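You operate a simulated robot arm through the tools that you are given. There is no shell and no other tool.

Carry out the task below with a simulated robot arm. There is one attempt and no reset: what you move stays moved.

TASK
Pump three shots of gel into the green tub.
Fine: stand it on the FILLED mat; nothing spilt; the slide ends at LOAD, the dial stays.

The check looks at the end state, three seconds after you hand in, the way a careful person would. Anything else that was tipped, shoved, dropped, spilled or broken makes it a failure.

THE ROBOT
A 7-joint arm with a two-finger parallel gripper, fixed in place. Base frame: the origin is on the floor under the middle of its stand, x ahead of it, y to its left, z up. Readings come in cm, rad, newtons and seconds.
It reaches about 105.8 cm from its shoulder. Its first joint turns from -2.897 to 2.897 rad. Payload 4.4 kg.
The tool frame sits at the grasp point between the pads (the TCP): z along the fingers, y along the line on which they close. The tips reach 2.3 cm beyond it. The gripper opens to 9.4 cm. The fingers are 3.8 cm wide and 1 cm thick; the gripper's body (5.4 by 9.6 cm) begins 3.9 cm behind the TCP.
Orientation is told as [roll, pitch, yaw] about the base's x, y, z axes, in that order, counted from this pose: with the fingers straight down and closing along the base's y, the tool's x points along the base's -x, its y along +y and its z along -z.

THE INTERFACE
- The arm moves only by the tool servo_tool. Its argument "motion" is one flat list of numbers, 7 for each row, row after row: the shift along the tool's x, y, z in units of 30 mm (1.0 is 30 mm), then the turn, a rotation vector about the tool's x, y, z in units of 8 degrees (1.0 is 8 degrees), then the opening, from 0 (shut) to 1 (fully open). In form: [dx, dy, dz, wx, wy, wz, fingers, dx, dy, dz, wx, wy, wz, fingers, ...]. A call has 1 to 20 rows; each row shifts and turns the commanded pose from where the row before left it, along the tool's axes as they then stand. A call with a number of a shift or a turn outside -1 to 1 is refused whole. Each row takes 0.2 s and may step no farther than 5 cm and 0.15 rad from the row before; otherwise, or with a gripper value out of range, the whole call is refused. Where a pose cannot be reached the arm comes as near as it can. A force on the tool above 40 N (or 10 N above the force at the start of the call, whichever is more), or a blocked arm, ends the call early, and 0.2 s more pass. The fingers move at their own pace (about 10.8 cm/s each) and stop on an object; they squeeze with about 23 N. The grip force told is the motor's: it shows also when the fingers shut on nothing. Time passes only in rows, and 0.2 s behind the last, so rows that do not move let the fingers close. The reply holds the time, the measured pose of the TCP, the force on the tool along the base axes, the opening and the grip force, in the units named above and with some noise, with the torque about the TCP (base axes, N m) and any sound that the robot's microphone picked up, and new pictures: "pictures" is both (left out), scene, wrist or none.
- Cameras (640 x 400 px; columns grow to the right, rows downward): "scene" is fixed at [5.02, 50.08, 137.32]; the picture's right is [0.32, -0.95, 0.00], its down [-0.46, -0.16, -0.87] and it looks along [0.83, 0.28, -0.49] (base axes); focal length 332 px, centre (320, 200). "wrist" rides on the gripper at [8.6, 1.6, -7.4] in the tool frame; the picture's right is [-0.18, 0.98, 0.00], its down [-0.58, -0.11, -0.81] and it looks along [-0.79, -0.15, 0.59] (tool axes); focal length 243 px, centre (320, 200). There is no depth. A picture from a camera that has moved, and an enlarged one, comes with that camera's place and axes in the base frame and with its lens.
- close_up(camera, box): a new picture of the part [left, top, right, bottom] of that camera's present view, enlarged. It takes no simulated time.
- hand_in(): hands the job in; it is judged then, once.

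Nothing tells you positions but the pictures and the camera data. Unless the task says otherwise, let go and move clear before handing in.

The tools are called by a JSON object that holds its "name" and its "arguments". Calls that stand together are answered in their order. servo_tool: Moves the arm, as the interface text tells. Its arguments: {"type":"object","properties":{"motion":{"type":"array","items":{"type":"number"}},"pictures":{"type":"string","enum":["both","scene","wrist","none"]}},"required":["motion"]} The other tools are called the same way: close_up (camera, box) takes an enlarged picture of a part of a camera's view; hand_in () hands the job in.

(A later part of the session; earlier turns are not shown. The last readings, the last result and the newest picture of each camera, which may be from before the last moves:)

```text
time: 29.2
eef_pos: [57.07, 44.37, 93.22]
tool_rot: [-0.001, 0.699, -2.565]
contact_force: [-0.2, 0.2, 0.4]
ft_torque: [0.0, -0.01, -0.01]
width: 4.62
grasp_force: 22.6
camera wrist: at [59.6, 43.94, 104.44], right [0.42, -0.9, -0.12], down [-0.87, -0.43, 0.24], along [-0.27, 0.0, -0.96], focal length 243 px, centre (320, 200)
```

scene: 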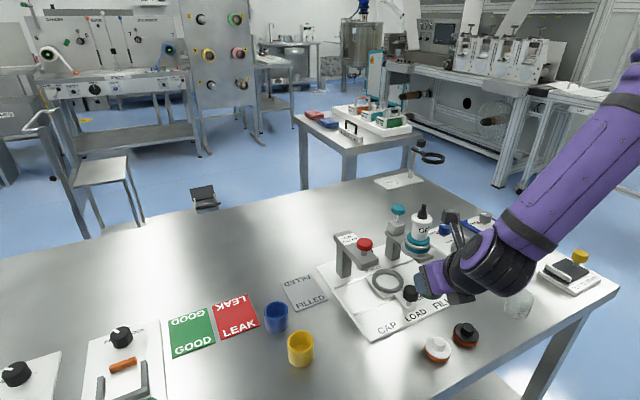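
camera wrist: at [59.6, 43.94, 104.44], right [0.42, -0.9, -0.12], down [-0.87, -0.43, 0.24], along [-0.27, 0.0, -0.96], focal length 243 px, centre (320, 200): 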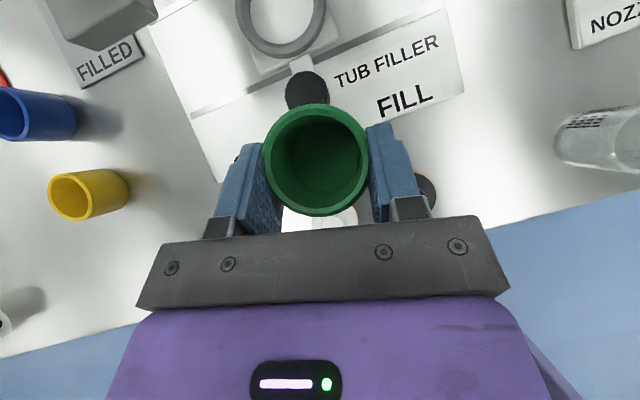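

{"name": "close_up", "arguments": {"camera": "wrist", "box": [200, 0, 380, 120]}}

{"name": "close_up", "arguments": {"camera": "scene", "box": [330, 220, 480, 330]}}

```text
3.33 times, centred on (290, 60) of wrist
camera zoom: at [59.6, 43.94, 104.44], right [0.42, -0.9, -0.12], down [-0.87, -0.43, 0.24], along [-0.27, 0.0, -0.96], focal length 809 px, centre (420, 667)
```

zoom: 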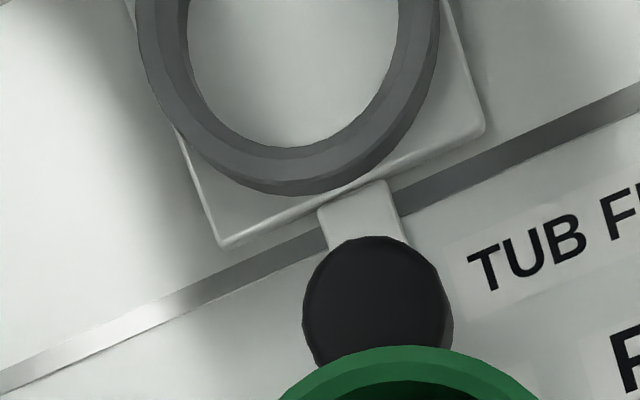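

```text
3.64 times, centred on (405, 275) of scene
camera zoom: at [5.02, 50.08, 137.32], right [0.32, -0.95, 0.0], down [-0.46, -0.16, -0.87], along [0.83, 0.28, -0.49], focal length 1206 px, centre (11, -73)
```

zoom: 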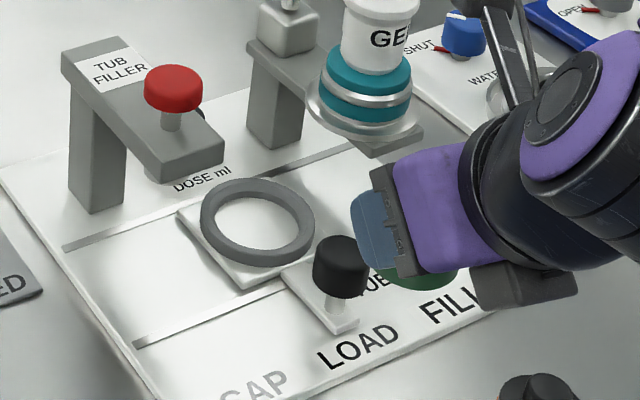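

Ring centre measures about (66.65, 53.97) and the tub centre is 1.1 cm ahead of the TCP. I slide forward at z≈93, above the knob, to hover over the ring.

{"name": "servo_tool", "arguments": {"motion": [0.31, -0.097, 0.26, 0, 0, 0, 0.3, 0.62, -0.194, 0.521, 0, 0, 0, 0.3, 0.62, -0.194, 0.521, 0, 0, 0, 0.3, 0.62, -0.194, 0.521, 0, 0, 0, 0.3, 0.62, -0.194, 0.521, 0, 0, 0, 0.3, 0.31, -0.097, 0.26, 0, 0, 0, 0.3, 0, 0, 0, 0, 0, 0, 0.3]}}

{"name": "close_up", "arguments": {"camera": "scene", "box": [330, 190, 480, 320]}}

{"name": "close_up", "arguments": {"camera": "wrist", "box": [180, 40, 460, 240]}}

```text
time: 30.8
eef_pos: [65.45, 53.32, 93.3]
tool_rot: [0.002, 0.698, -2.566]
contact_force: [-0.3, -1.3, -0.4]
ft_torque: [0.01, 0.02, 0.0]
width: 4.62
grasp_force: 22.9
camera wrist: at [67.87, 52.88, 104.51], right [0.42, -0.9, -0.12], down [-0.87, -0.43, 0.24], along [-0.27, 0.0, -0.96], focal length 243 px, centre (320, 200)
```

scene: 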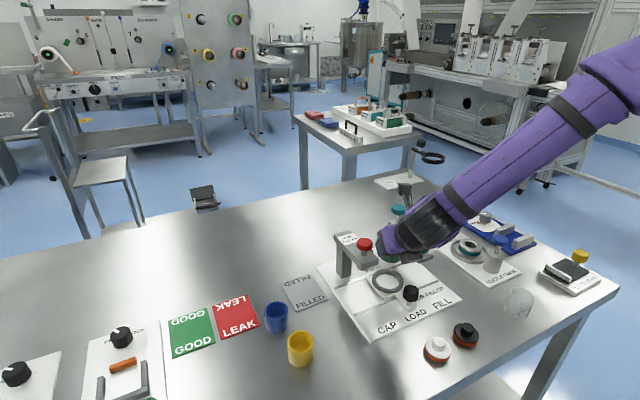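
wrist: 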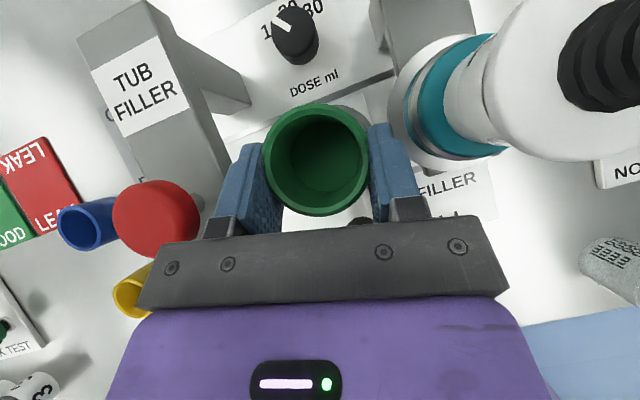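

```text
3.08 times, centred on (405, 255) of scene
camera zoom: at [5.02, 50.08, 137.32], right [0.32, -0.95, 0.0], down [-0.46, -0.16, -0.87], along [0.83, 0.28, -0.49], focal length 1021 px, centre (58, 31)
```

zoom: 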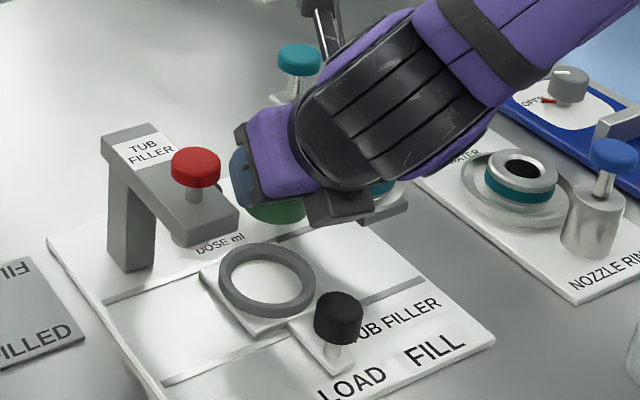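

```text
2.00 times, centred on (320, 140) of wrist
camera zoom: at [67.87, 52.88, 104.51], right [0.42, -0.9, -0.12], down [-0.87, -0.43, 0.24], along [-0.27, 0.0, -0.96], focal length 485 px, centre (320, 320)
```

zoom: 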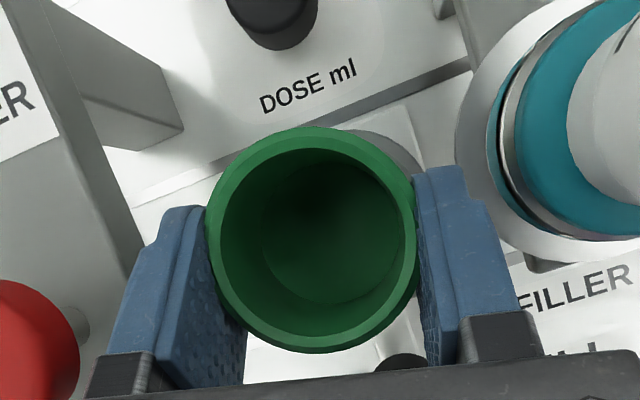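

{"name": "close_up", "arguments": {"camera": "wrist", "box": [300, 80, 420, 160]}}

{"name": "close_up", "arguments": {"camera": "wrist", "box": [360, 80, 540, 240]}}

```text
5.00 times, centred on (360, 120) of wrist
camera zoom: at [67.87, 52.88, 104.51], right [0.42, -0.9, -0.12], down [-0.87, -0.43, 0.24], along [-0.27, 0.0, -0.96], focal length 1213 px, centre (120, 600)
```

zoom: 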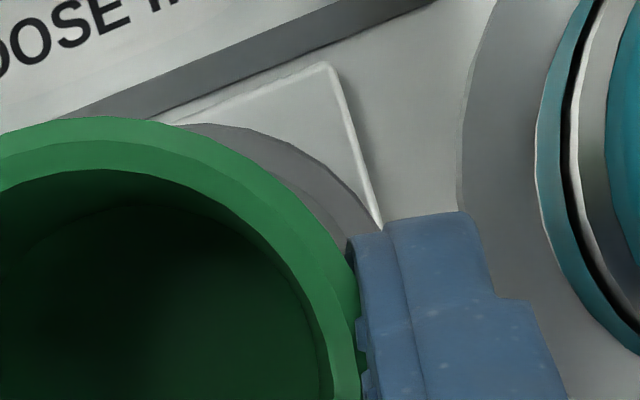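

```text
2.50 times, centred on (450, 160) of wrist
camera zoom: at [67.87, 52.88, 104.51], right [0.42, -0.9, -0.12], down [-0.87, -0.43, 0.24], along [-0.27, 0.0, -0.96], focal length 606 px, centre (-5, 300)
```

zoom: 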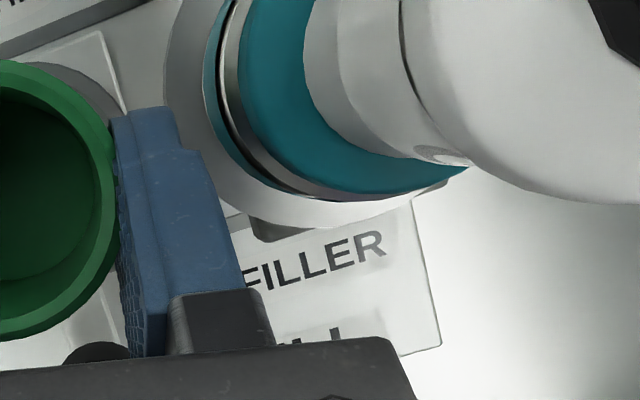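

{"name": "close_up", "arguments": {"camera": "wrist", "box": [80, 0, 300, 240]}}

{"name": "close_up", "arguments": {"camera": "scene", "box": [340, 210, 440, 280]}}

```text
1.67 times, centred on (190, 120) of wrist
camera zoom: at [67.87, 52.88, 104.51], right [0.42, -0.9, -0.12], down [-0.87, -0.43, 0.24], along [-0.27, 0.0, -0.96], focal length 404 px, centre (537, 333)
```

zoom: 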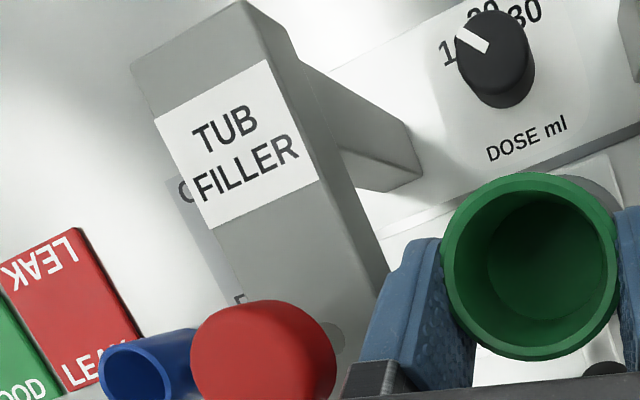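

```text
5.71 times, centred on (390, 245) of scene
camera zoom: at [5.02, 50.08, 137.32], right [0.32, -0.95, 0.0], down [-0.46, -0.16, -0.87], along [0.83, 0.28, -0.49], focal length 1896 px, centre (-80, -57)
```

zoom: 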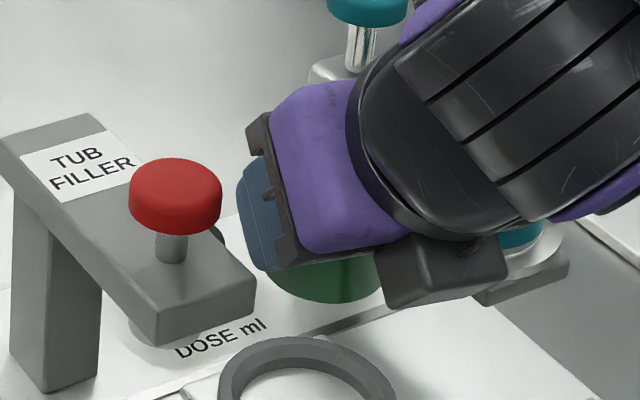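

I can see the capper arm on the left and the flange on the right, each a few millimetres from the gripper body at the final pose. I'll turn yaw back about 4° to balance the clearances and lower partway.

{"name": "servo_tool", "arguments": {"motion": [0, 0, 0, 0.161, 0, -0.191, 0.3, 0, 0, 0, 0.161, 0, -0.191, 0.3, -0.252, 0.0115, 0.311, 0, 0, 0, 0.3, -0.252, 0.0115, 0.311, 0, 0, 0, 0.3, -0.252, 0.0115, 0.311, 0, 0, 0, 0.3, -0.252, 0.0115, 0.311, 0, 0, 0, 0.3, 0, 0, 0, 0, 0, 0, 0.3]}}

{"name": "close_up", "arguments": {"camera": "wrist", "box": [80, 0, 540, 260]}}

{"name": "close_up", "arguments": {"camera": "scene", "box": [340, 220, 440, 300]}}

```text
time: 32.2
eef_pos: [65.54, 53.37, 89.43]
tool_rot: [-0.007, 0.706, -2.499]
contact_force: [-12.6, -27.9, 24.4]
ft_torque: [1.45, 0.71, 1.65]
width: 4.55
grasp_force: 23.1
stopped in row 6: the force on the tool passed its limit at 61 N (the readings are from after the stop); the commanded pose is now the measured one
camera wrist: at [68.01, 52.97, 100.69], right [0.48, -0.87, -0.12], down [-0.84, -0.49, 0.24], along [-0.27, -0.01, -0.96], focal length 243 px, centre (320, 200)
```

scene: 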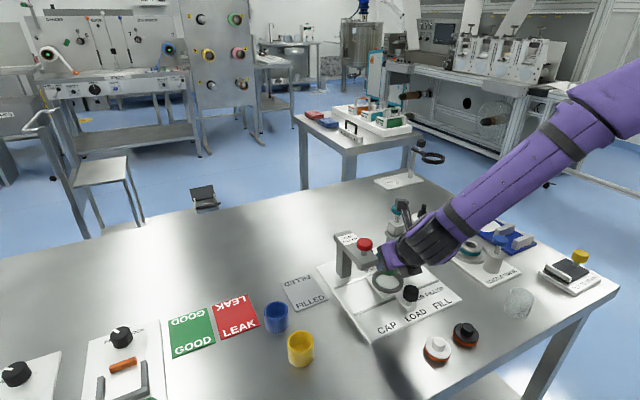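
wrist: 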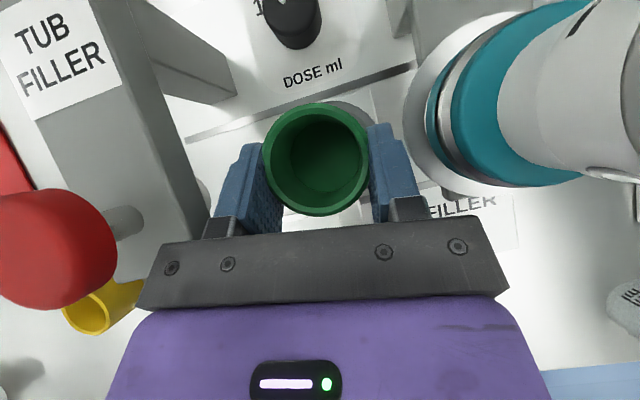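

```text
1.39 times, centred on (310, 130) of wrist
camera zoom: at [68.01, 52.97, 100.69], right [0.48, -0.87, -0.12], down [-0.84, -0.49, 0.24], along [-0.27, -0.01, -0.96], focal length 338 px, centre (334, 297)
```

zoom: 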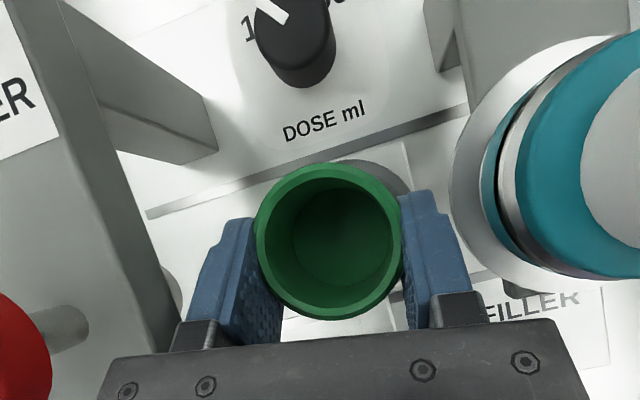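

```text
5.00 times, centred on (390, 260) of scene
camera zoom: at [5.02, 50.08, 137.32], right [0.32, -0.95, 0.0], down [-0.46, -0.16, -0.87], along [0.83, 0.28, -0.49], focal length 1659 px, centre (-30, -100)
```

zoom: 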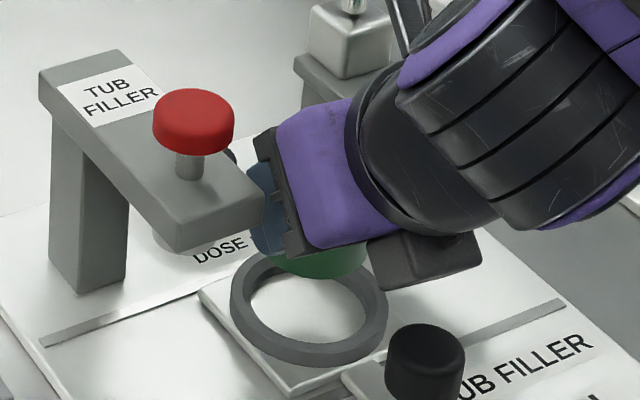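

Descending, the gripper body's left edge touched the capper arm, so I stop here. I'll raise straight up off it before deciding on another approach.

{"name": "servo_tool", "arguments": {"motion": [0.215, 0.03, -0.255, 0, 0, 0, 0.3, 0.43, 0, -0.51, 0, 0, 0, 0.3, 0.43, 0, -0.51, 0, 0, 0, 0.3, 0, 0, 0, 0, 0, 0, 0.3]}}

{"name": "close_up", "arguments": {"camera": "scene", "box": [340, 160, 500, 280]}}

{"name": "close_up", "arguments": {"camera": "wrist", "box": [180, 40, 460, 240]}}

```text
time: 33.2
eef_pos: [65.81, 53.49, 94.22]
tool_rot: [-0.006, 0.704, -2.5]
contact_force: [0.0, 0.3, -0.1]
ft_torque: [0.02, -0.01, -0.01]
width: 4.58
grasp_force: 23.9
camera wrist: at [68.27, 53.11, 105.51], right [0.48, -0.87, -0.12], down [-0.84, -0.49, 0.24], along [-0.27, -0.01, -0.96], focal length 243 px, centre (320, 200)
```

scene: 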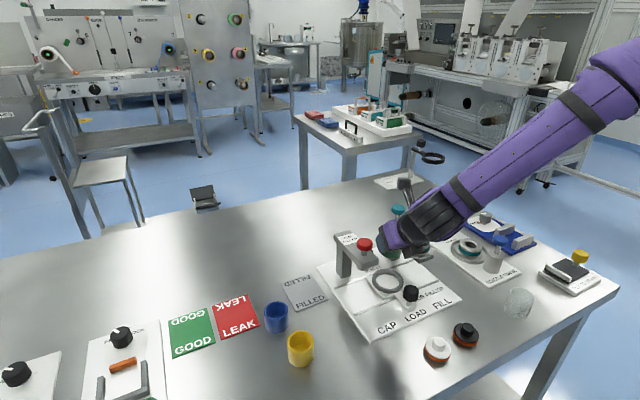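
wrist: 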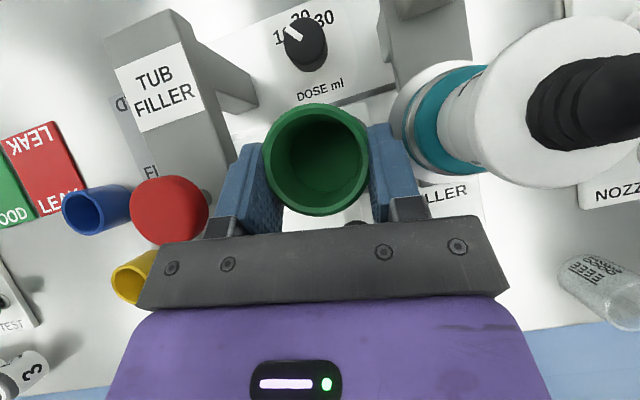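

```text
3.33 times, centred on (420, 220) of scene
camera zoom: at [5.02, 50.08, 137.32], right [0.32, -0.95, 0.0], down [-0.46, -0.16, -0.87], along [0.83, 0.28, -0.49], focal length 1106 px, centre (-13, 133)
```

zoom: 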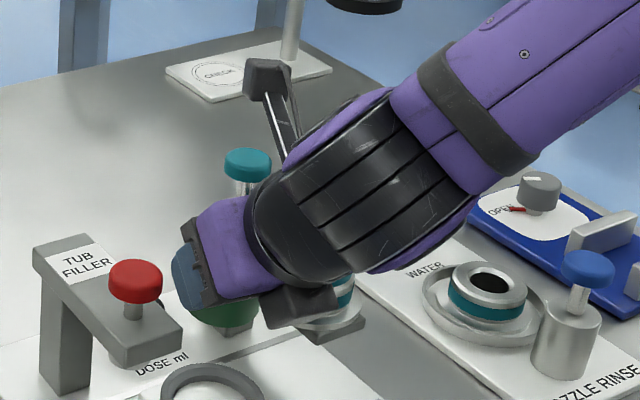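

```text
2.00 times, centred on (320, 140) of wrist
camera zoom: at [68.27, 53.11, 105.51], right [0.48, -0.87, -0.12], down [-0.84, -0.49, 0.24], along [-0.27, -0.01, -0.96], focal length 485 px, centre (320, 320)
```

zoom: 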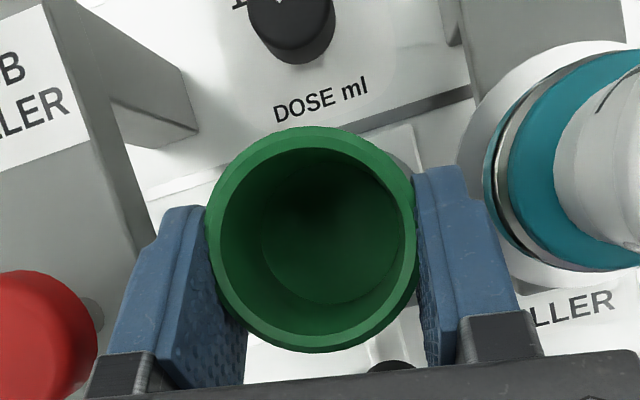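

I've cleared it and the tub is still held securely. The tilted approach doesn't fit between the capper arm and flange, so I'll set the tub back on the table and re-grasp it with vertical fingers closing front to back.

{"name": "servo_tool", "arguments": {"motion": [-0.316, 0.065, -0.268, 0, 0, 0, 0.3, -0.632, 0.129, -0.536, 0, 0, 0, 0.3, -0.632, 0.129, -0.536, 0, 0, 0, 0.3, -0.632, 0.129, -0.536, 0, 0, 0, 0.3, -0.632, 0.129, -0.536, 0, 0, 0, 0.3, -0.316, 0.065, -0.268, 0, 0, 0, 0.3, 0.0421, -0.4315, 0.0357, 0, 0, 0, 0.3, 0.0842, -0.863, 0.0714, 0, 0, 0, 0.3, 0.0842, -0.863, 0.0714, 0, 0, 0, 0.3, 0.0842, -0.863, 0.0714, 0, 0, 0, 0.3, 0.0842, -0.863, 0.0714, 0, 0, 0, 0.3, 0.0842, -0.863, 0.0714, 0, 0, 0, 0.3, 0.0842, -0.863, 0.0714, 0, 0, 0, 0.3, 0.0421, -0.4315, 0.0357, 0, 0, 0, 0.3, 0, 0, 0, 0, 0, 0, 0.3]}}

```text
time: 36.4
eef_pos: [47.83, 60.32, 94.36]
tool_rot: [-0.004, 0.705, -2.5]
contact_force: [0.6, -1.0, 0.4]
ft_torque: [0.01, 0.0, -0.04]
width: 4.55
grasp_force: 23.0
camera wrist: at [50.31, 59.99, 105.54], right [0.48, -0.87, -0.12], down [-0.84, -0.49, 0.24], along [-0.27, -0.01, -0.96], focal length 243 px, centre (320, 200)
```

scene: 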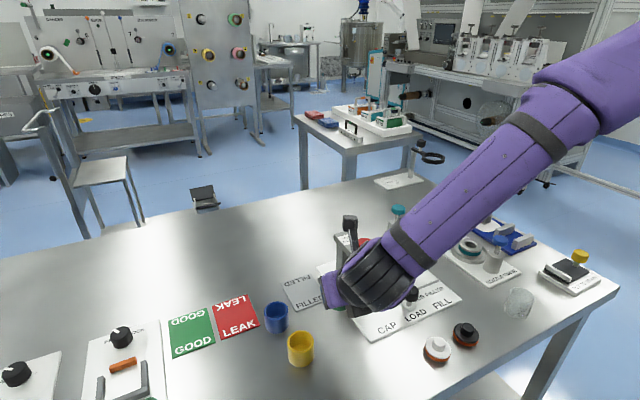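
wrist: 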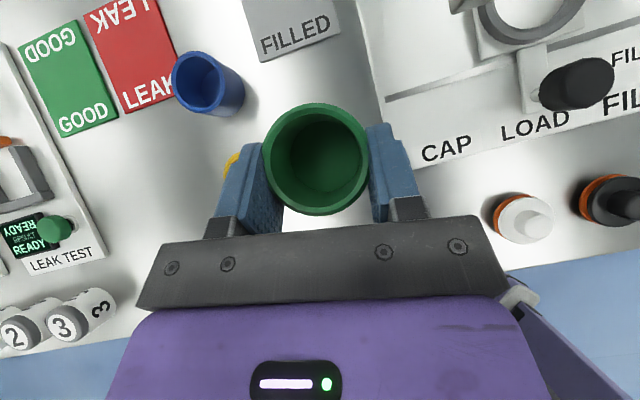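

{"name": "servo_tool", "arguments": {"motion": [-0.453, 0, 0.534, 0, 0, 0, 0.3, -0.453, 0, 0.534, 0, 0, 0, 0.3, -0.453, 0, 0.534, 0, 0, 0, 0.3, -0.453, 0, 0.534, 0, 0, 0, 0.3, -0.226, 0, 0.267, 0, 0, 0, 0.3, -0.18, 0, 0.214, 0, 0, 0, 0.3, 0, 0, 0, 0, 0, 0, 0.3], "pictures": "wrist"}}

```text
time: 38.0
eef_pos: [47.93, 60.31, 83.83]
tool_rot: [-0.004, 0.705, -2.5]
contact_force: [0.6, -1.2, -0.3]
ft_torque: [-0.03, -0.01, -0.01]
width: 4.56
grasp_force: 23.3
camera wrist: at [50.43, 59.98, 95.14], right [0.48, -0.87, -0.12], down [-0.84, -0.49, 0.24], along [-0.27, -0.01, -0.96], focal length 243 px, centre (320, 200)
```

wrist: 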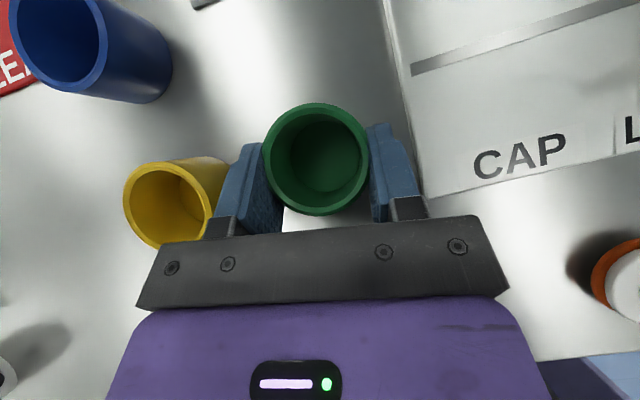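

{"name": "servo_tool", "arguments": {"motion": [-0.022, 0, 0.026, 0, 0, 0, 0.3, -0.022, 0, 0.026, 0, 0, 0, 0.3, 0, 0, 0, 0, 0, 0, 0.3], "pictures": "none"}}

```text
time: 38.8
eef_pos: [48.04, 60.31, 83.69]
tool_rot: [-0.006, 0.706, -2.499]
contact_force: [-0.5, 0.0, -0.4]
ft_torque: [0.02, -0.01, 0.0]
width: 4.56
grasp_force: 23.3
```

{"name": "servo_tool", "arguments": {"motion": [-0.022, 0, 0.026, 0, 0, 0, 0.3, -0.022, 0, 0.026, 0, 0, 0, 0.3, 0, 0, 0, 0, 0, 0, 0.3], "pictures": "none"}}

```text
time: 39.6
eef_pos: [47.99, 60.29, 83.69]
tool_rot: [-0.004, 0.708, -2.499]
contact_force: [0.9, -1.7, 17.5]
ft_torque: [0.16, -0.36, -0.07]
width: 4.5
grasp_force: 22.4
```

The tub is back on the table, since contact shows up as an upward force. I open and lift clear.

{"name": "servo_tool", "arguments": {"motion": [0.022, 0, -0.026, 0, 0, 0, 0.3, 0, 0, 0, 0, 0, 0, 0.745, 0, 0, 0, 0, 0, 0, 0.745, 0.215, 0, -0.255, 0, 0, 0, 0.745, 0.43, 0, -0.51, 0, 0, 0, 0.745, 0.644, 0, -0.765, 0, 0, 0, 0.745, 0.644, 0, -0.765, 0, 0, 0, 0.745, 0.644, 0, -0.765, 0, 0, 0, 0.745, 0, 0, 0, 0, 0, 0, 0.745]}}

{"name": "close_up", "arguments": {"camera": "scene", "box": [260, 280, 380, 380]}}

{"name": "close_up", "arguments": {"camera": "scene", "box": [320, 200, 480, 320]}}

```text
time: 41.6
eef_pos: [47.74, 60.1, 95.63]
tool_rot: [-0.003, 0.704, -2.498]
contact_force: [1.0, -0.4, -0.3]
ft_torque: [-0.02, 0.02, 0.04]
width: 7.0
grasp_force: 0.0
camera wrist: at [50.18, 59.8, 106.86], right [0.48, -0.87, -0.12], down [-0.84, -0.49, 0.24], along [-0.27, -0.01, -0.96], focal length 243 px, centre (320, 200)
```

scene: 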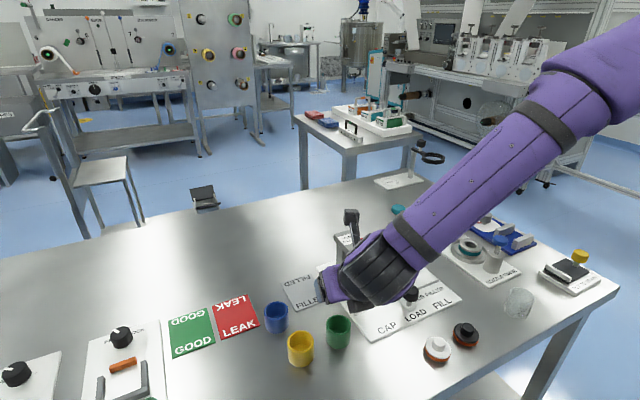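
wrist: 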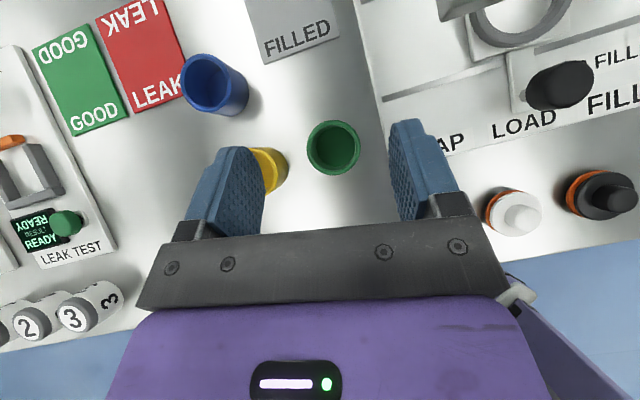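

```text
4.00 times, centred on (320, 330) of scene
camera zoom: at [5.02, 50.08, 137.32], right [0.32, -0.95, 0.0], down [-0.46, -0.16, -0.87], along [0.83, 0.28, -0.49], focal length 1327 px, centre (320, -320)
```

zoom: 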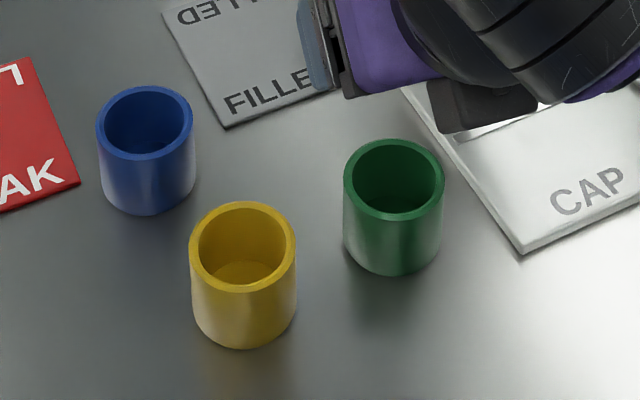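

```text
3.33 times, centred on (400, 260) of scene
camera zoom: at [5.02, 50.08, 137.32], right [0.32, -0.95, 0.0], down [-0.46, -0.16, -0.87], along [0.83, 0.28, -0.49], focal length 1106 px, centre (53, 0)
```

zoom: 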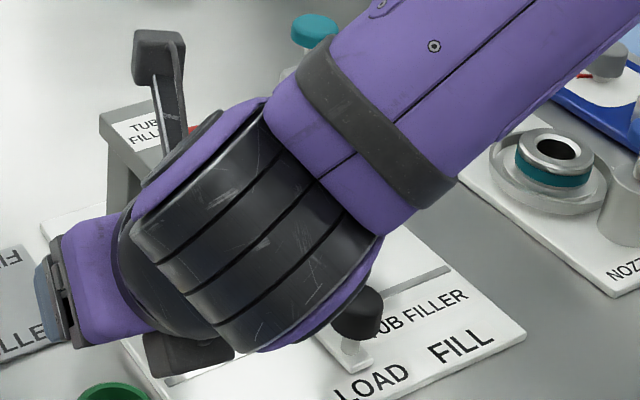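

{"name": "close_up", "arguments": {"camera": "scene", "box": [320, 250, 400, 320]}}

```text
5.71 times, centred on (360, 285) of scene
camera zoom: at [5.02, 50.08, 137.32], right [0.32, -0.95, 0.0], down [-0.46, -0.16, -0.87], along [0.83, 0.28, -0.49], focal length 1896 px, centre (91, -286)
```

zoom: 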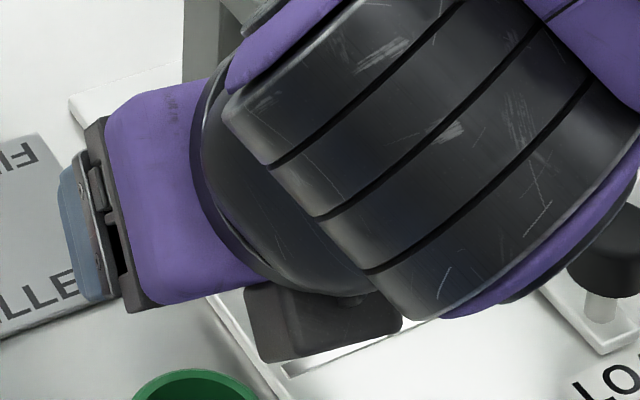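

The tub is standing again at about its original spot. A vertical grasp with the tool yawed to about +110° (closing front to back, camera at front right) fits the gap on all sides, so I raise and turn to that orientation.

{"name": "servo_tool", "arguments": {"motion": [0.3, 0, -0.6, 0, -1, 0, 0.745, 0.2, 0, -0.7, 0, -1, 0, 0.745, 0.1, 0, -0.7, 0, -1, 0, 0.745, 0, 0, -0.7, 0, -1, 0, 0.745, 0, 0, -0.5, 0, -1, 0, 0.745, 0, 0, 0, 0, 0, -1, 0.745, 0, 0, 0, 0, 0, -1, 0.745, 0, 0, 0, 0, 0, -1, 0.745, 0, 0, 0, 0, 0, -1, 0.745, 0, 0, 0, 0, 0, -1, 0.745, 0, 0, 0, 0, 0, -1, 0.745, 0, 0, 0, 0, 0, -1, 0.745, 0, 0, 0, 0, 0, -1, 0.745, 0, 0, 0, 0, 0, -1, 0.745, 0, 0, 0, 0, 0, -1, 0.745, 0, 0, 0, 0, 0, -1, 0.745, 0, 0, 0, 0, 0, -1, 0.745], "pictures": "none"}}

{"name": "servo_tool", "arguments": {"motion": [0, 0, 0, 0, 0, -1, 0.745, 0, 0, 0, 0, 0, -1, 0.745, 0, 0, 0, 0, 0, -1, 0.745, 0, 0, 0, 0, 0, -1, 0.745, 0, 0, 0, 0, 0, -1, 0.745, 0, 0, 0, 0, 0, -1, 0.745, 0, 0, 0, 0, 0, -1, 0.745, 0, 0, 0, 0, 0, -1, 0.745, 0, 0, 0, 0, 0, -1, 0.745, 0, 0, 0, 0, 0, -1, 0.745]}}

```text
time: 45.2
eef_pos: [45.78, 58.6, 105.09]
tool_rot: [0.006, 0.004, -0.819]
contact_force: [0.1, -0.2, -0.1]
ft_torque: [0.0, 0.0, -0.04]
width: 7.0
grasp_force: 0.0
```

```text
time: 47.4
eef_pos: [45.95, 58.58, 105.3]
tool_rot: [0.005, -0.006, 0.578]
contact_force: [-1.1, 0.4, -0.6]
ft_torque: [0.01, 0.0, -0.01]
width: 7.01
grasp_force: 0.1
camera wrist: at [37.76, 55.11, 112.7], right [-0.38, 0.92, 0.01], down [0.54, 0.22, 0.81], along [0.75, 0.31, -0.59], focal length 243 px, centre (320, 200)
```

scene: 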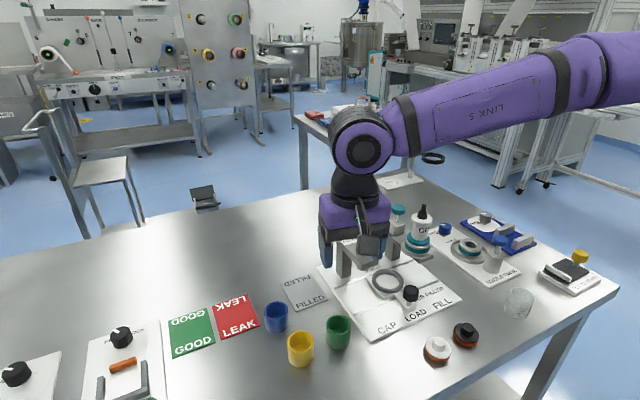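
wrist: 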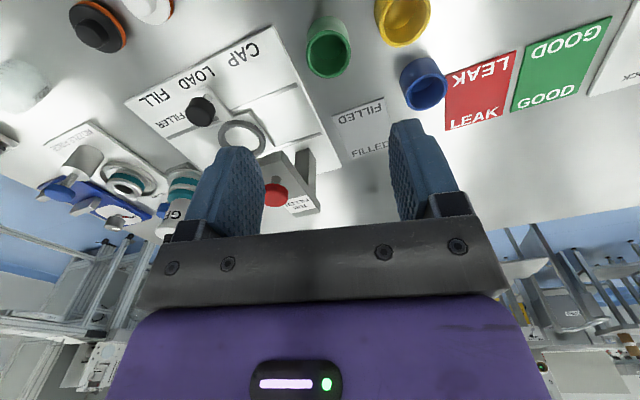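

{"name": "servo_tool", "arguments": {"motion": [0, 0, 0, 0, 0, -1, 0.745, 0, 0, 0, 0, 0, -1, 0.745, 0, 0, 0, 0, 0, -1, 0.745, 0, 0, 0, 0, 0, -1, 0.745, 0, 0, 0, 0, 0, -1, 0.745, 0, 0, 0, 0, 0, -1, 0.745, 0, 0, 0, 0, 0, -1, 0.745, 0, 0, 0, 0, 0, -1, 0.745, 0, 0, 0, 0, 0, -1, 0.745, 0, 0, 0, 0, 0, -0.6, 0.745, 0, 0, 0, 0, 0, 0, 0.745]}}

```text
time: 49.8
eef_pos: [45.85, 58.63, 105.24]
tool_rot: [-0.005, -0.006, 1.915]
contact_force: [-0.1, 0.1, -0.2]
ft_torque: [0.0, 0.02, -0.01]
width: 7.0
grasp_force: 0.2
camera wrist: at [47.38, 49.82, 112.53], right [-0.99, -0.16, 0.0], down [-0.1, 0.58, 0.81], along [-0.13, 0.8, -0.59], focal length 243 px, centre (320, 200)
```

scene: 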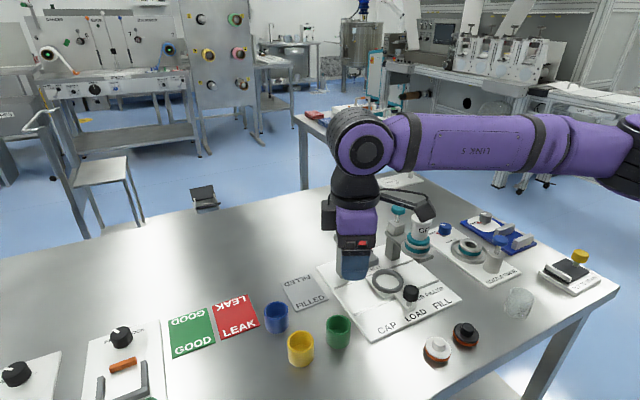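
wrist: 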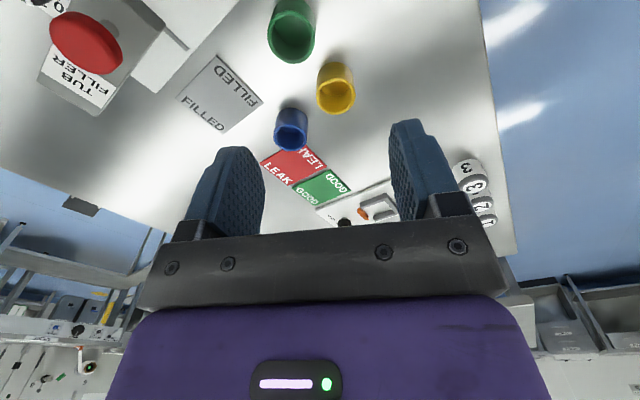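

{"name": "close_up", "arguments": {"camera": "scene", "box": [310, 170, 450, 290]}}

{"name": "close_up", "arguments": {"camera": "scene", "box": [260, 290, 380, 380]}}

```text
3.33 times, centred on (380, 230) of scene
camera zoom: at [5.02, 50.08, 137.32], right [0.32, -0.95, 0.0], down [-0.46, -0.16, -0.87], along [0.83, 0.28, -0.49], focal length 1106 px, centre (120, 100)
```

zoom: 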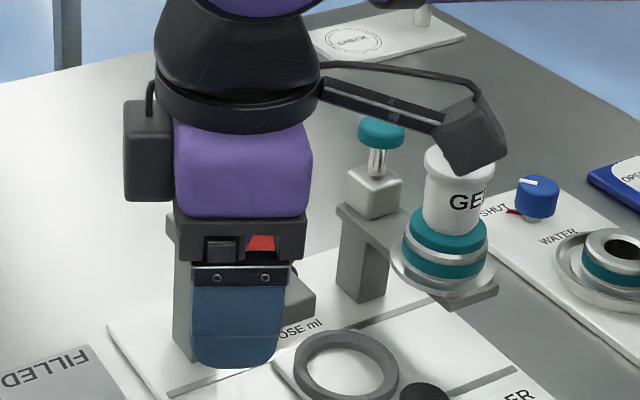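

```text
4.44 times, centred on (320, 335) of scene
camera zoom: at [5.02, 50.08, 137.32], right [0.32, -0.95, 0.0], down [-0.46, -0.16, -0.87], along [0.83, 0.28, -0.49], focal length 1475 px, centre (320, -400)
```

zoom: 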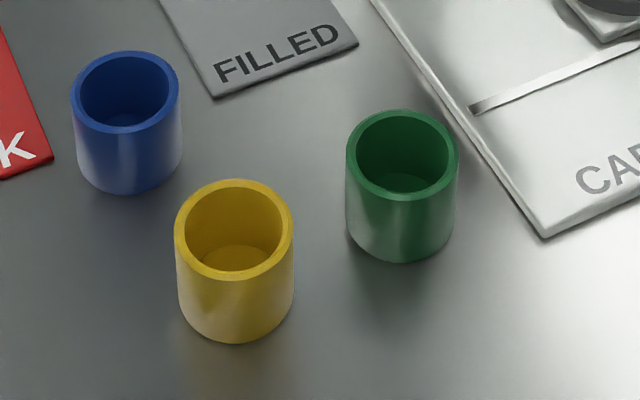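

The turn succeeded (yaw ≈110°). Now I align over the green tub at about (48.86, 60.85) with vertical fingers and lower to just above it.

{"name": "servo_tool", "arguments": {"motion": [0, 0, 0, 0, 0, -0.41, 0.745, -0.0375, -0.243, 0.88, 0, 0, 0, 0.745, -0.0375, -0.243, 0.88, 0, 0, 0, 0.745, -0.0375, -0.243, 0.88, 0, 0, 0, 0.745, -0.0375, -0.243, 0.88, 0, 0, 0, 0.745, -0.0375, -0.243, 0.88, 0, 0, 0, 0.745, 0, 0, 0, 0, 0, 0, 0.745]}}

{"name": "close_up", "arguments": {"camera": "wrist", "box": [180, 40, 460, 240]}}

{"name": "close_up", "arguments": {"camera": "scene", "box": [270, 220, 410, 380]}}

```text
time: 51.4
eef_pos: [47.16, 57.38, 98.79]
tool_rot: [-0.007, -0.006, 1.912]
contact_force: [-0.4, -0.4, -0.3]
ft_torque: [0.0, 0.0, 0.03]
width: 7.0
grasp_force: 0.1
out of reach, approached as far as the arm can: row 1, 3, 4, 5, 6
camera wrist: at [48.55, 48.59, 106.13], right [-0.99, -0.16, -0.01], down [-0.1, 0.58, 0.81], along [-0.12, 0.8, -0.59], focal length 243 px, centre (320, 200)
```

scene: 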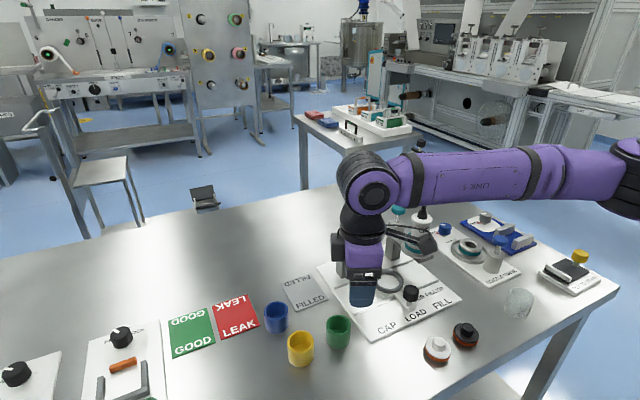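
wrist: 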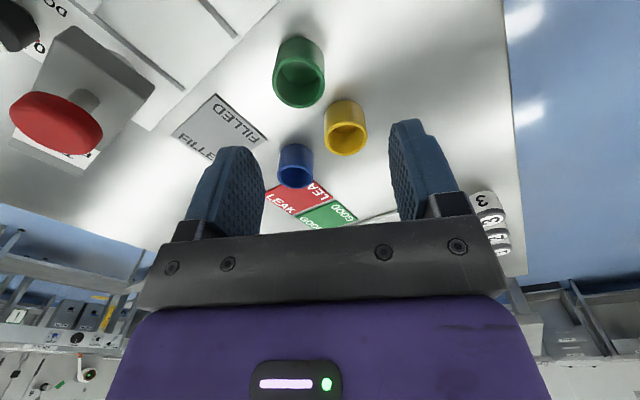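

```text
2.00 times, centred on (320, 140) of wrist
camera zoom: at [48.55, 48.59, 106.13], right [-0.99, -0.16, -0.01], down [-0.1, 0.58, 0.81], along [-0.12, 0.8, -0.59], focal length 485 px, centre (320, 320)
```

zoom: 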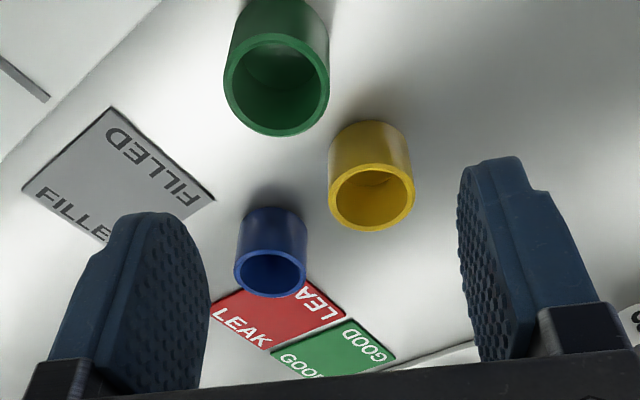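

```text
2.50 times, centred on (340, 300) of scene
camera zoom: at [5.02, 50.08, 137.32], right [0.32, -0.95, 0.0], down [-0.46, -0.16, -0.87], along [0.83, 0.28, -0.49], focal length 830 px, centre (270, -50)
```

zoom: 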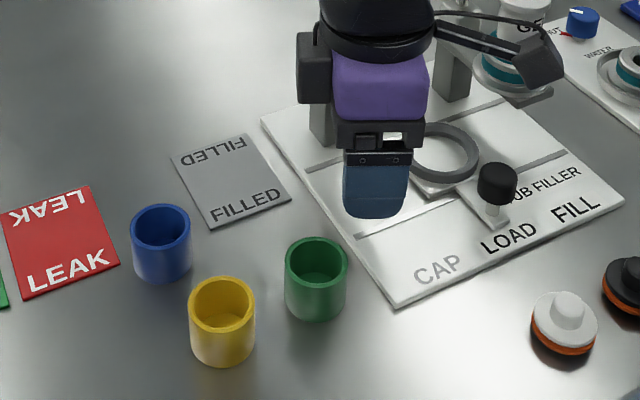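

The yaw near 110° hits a joint limit here. I'll check how far I can turn above the LOAD ring itself, high above all obstacles, with the gripper empty.

{"name": "servo_tool", "arguments": {"motion": [0, 0, -0.7, 0, 0, 0.75, 0.745, 0, 0, -0.7, 0, 0, 0.7, 0.745, 0.254, -0.775, 0, 0, 0, 0, 0.745, 0.254, -0.775, 0, 0, 0, 0, 0.745, 0.254, -0.775, 0, 0, 0, 0, 0.745, 0.254, -0.775, 0, 0, 0, 0, 0.745, 0.254, -0.775, 0, 0, 0, 0, 0.745, 0.254, -0.775, 0, 0, 0, 0, 0.745, 0.254, -0.775, 0, 0, 0, 0, 0.745, 0.254, -0.775, 0, 0, 0, 0, 0.745, 0, 0, 0, 0, 0, 0, 0.745]}}

```text
time: 53.8
eef_pos: [57.42, 55.5, 102.77]
tool_rot: [-0.005, -0.006, 1.711]
contact_force: [0.2, 0.2, 0.2]
ft_torque: [-0.02, 0.01, -0.03]
width: 6.98
grasp_force: 0.1
out of reach, approached as far as the arm can: row 7, 8, 9, 10
camera wrist: at [57.11, 46.62, 110.19], right [-1.0, 0.04, 0.0], down [0.02, 0.59, 0.81], along [0.04, 0.81, -0.59], focal length 243 px, centre (320, 200)
```

scene: 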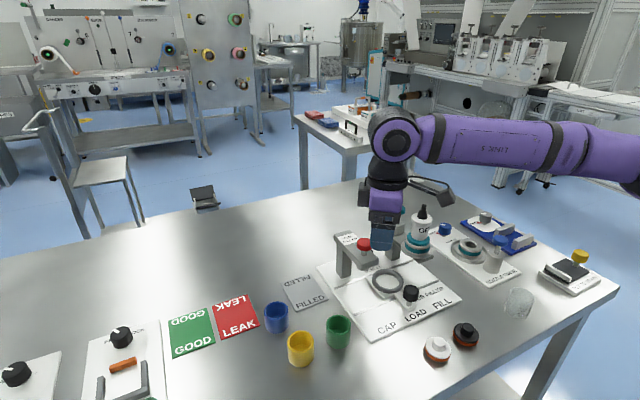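
wrist: 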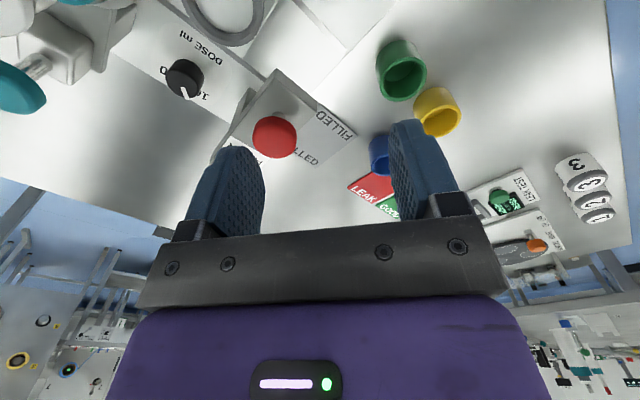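

Yaw is limited to about 98° or less near the ring, so that orientation won't work. I'll turn the other way (yaw ≈ −73°), which also closes front to back, and check its clearance with the empty gripper.

{"name": "servo_tool", "arguments": {"motion": [0, 0, 0, 0, 0, 1, 0.745, 0, 0, 0, 0, 0, 1, 0.745, 0, 0, 0, 0, 0, 1, 0.745, 0, 0, 0, 0, 0, 1, 0.745, 0, 0, 0, 0, 0, 1, 0.745, 0, 0, 0, 0, 0, 1, 0.745, 0, 0, 0, 0, 0, 1, 0.745, 0, 0, 0, 0, 0, 1, 0.745, 0, 0, 0, 0, 0, 1, 0.745, 0, 0, 0, 0, 0, 1, 0.745, 0, 0, 0, 0, 0, 1, 0.745, 0, 0, 0, 0, 0, 1, 0.745, 0, 0, 0, 0, 0, 1, 0.745, 0, 0, 0, 0, 0, 1, 0.745, 0, 0, 0, 0, 0, 1, 0.745, 0, 0, 0, 0, 0, 1, 0.745, 0, 0, 0, 0, 0, 1, 0.745, 0, 0, 0, 0, 0, 1, 0.745, 0, 0, 0, 0, 0, 1, 0.745, 0, 0, 0, 0, 0, 1, 0.745], "pictures": "none"}}

{"name": "servo_tool", "arguments": {"motion": [0, 0, 0, 0, 0, 1, 0.745, 0, 0, 0, 0, 0, 0.35, 0.745, 0, 0, 0, 0, 0, 0, 0.745], "pictures": "both"}}

```text
time: 58.0
eef_pos: [57.64, 55.34, 102.95]
tool_rot: [0.007, 0.002, -1.082]
contact_force: [-0.6, 0.5, 0.0]
ft_torque: [0.0, -0.01, 0.01]
width: 7.01
grasp_force: 0.1
```

```text
time: 58.8
eef_pos: [57.7, 55.34, 102.95]
tool_rot: [0.005, 0.005, -1.269]
contact_force: [0.2, 0.7, -0.6]
ft_torque: [0.01, 0.01, 0.02]
width: 7.01
grasp_force: 0.0
camera wrist: at [56.65, 63.94, 110.46], right [0.99, 0.12, 0.0], down [0.07, -0.59, 0.8], along [0.1, -0.8, -0.6], focal length 243 px, centre (320, 200)
```

scene: 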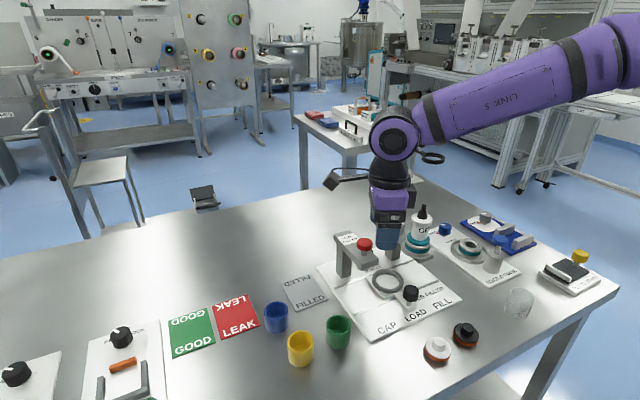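
wrist: 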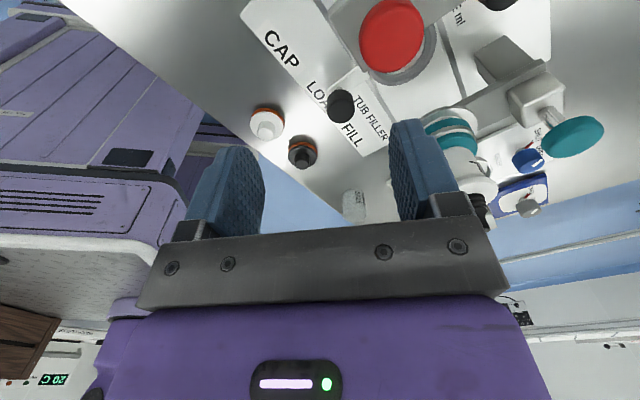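

{"name": "servo_tool", "arguments": {"motion": [-0.293, 0.644, 0, 0, 0, 0, 0.745, -0.293, 0.644, 0, 0, 0, 0, 0.745, -0.293, 0.644, 0, 0, 0, 0, 0.745, -0.293, 0.644, 0, 0, 0, 0, 0.745, 0, 0, 0, 0, 0, 0, 0.745]}}

{"name": "close_up", "arguments": {"camera": "scene", "box": [330, 160, 470, 310]}}

{"name": "close_up", "arguments": {"camera": "wrist", "box": [180, 0, 500, 240]}}

```text
time: 60.0
eef_pos: [66.23, 54.24, 102.81]
tool_rot: [0.005, 0.004, -1.265]
contact_force: [0.3, -0.8, -0.3]
ft_torque: [0.02, -0.02, 0.04]
width: 7.02
grasp_force: 0.1
camera wrist: at [65.18, 62.93, 110.34], right [0.99, 0.12, 0.0], down [0.07, -0.59, 0.8], along [0.1, -0.8, -0.6], focal length 243 px, centre (320, 200)
```

scene: 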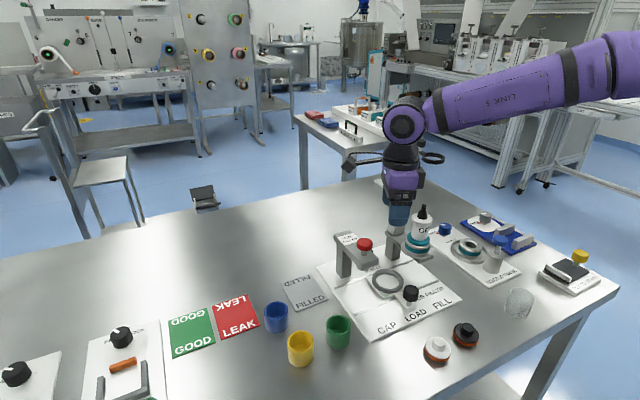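
wrist: 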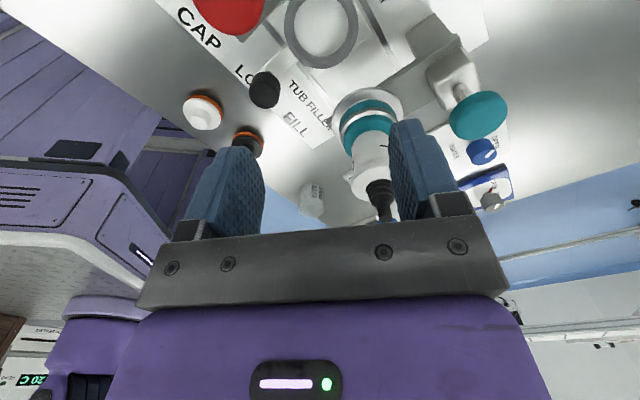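

```text
2.67 times, centred on (400, 235) of scene
camera zoom: at [5.02, 50.08, 137.32], right [0.32, -0.95, 0.0], down [-0.46, -0.16, -0.87], along [0.83, 0.28, -0.49], focal length 885 px, centre (107, 107)
```

zoom: 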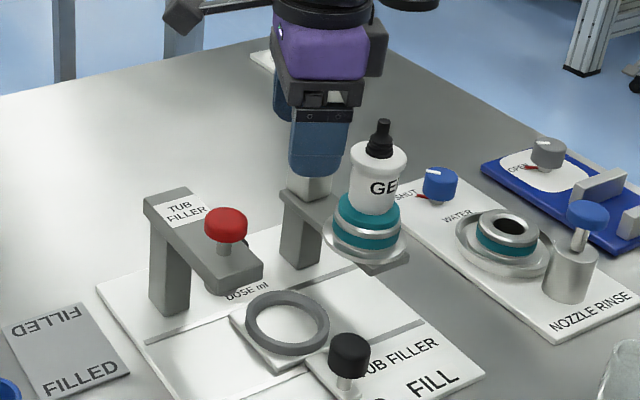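

```text
1.67 times, centred on (340, 120) of wrist
camera zoom: at [65.18, 62.93, 110.34], right [0.99, 0.12, 0.0], down [0.07, -0.59, 0.8], along [0.1, -0.8, -0.6], focal length 404 px, centre (287, 333)
```

zoom: 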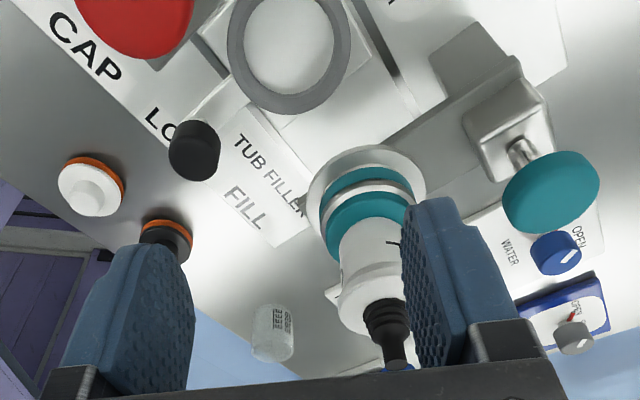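

{"name": "close_up", "arguments": {"camera": "wrist", "box": [260, 0, 380, 80]}}

```text
5.00 times, centred on (320, 40) of wrist
camera zoom: at [65.18, 62.93, 110.34], right [0.99, 0.12, 0.0], down [0.07, -0.59, 0.8], along [0.1, -0.8, -0.6], focal length 1213 px, centre (320, 1000)
```

zoom: 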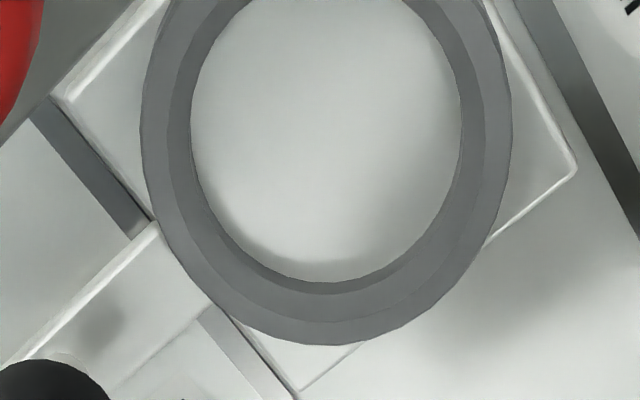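

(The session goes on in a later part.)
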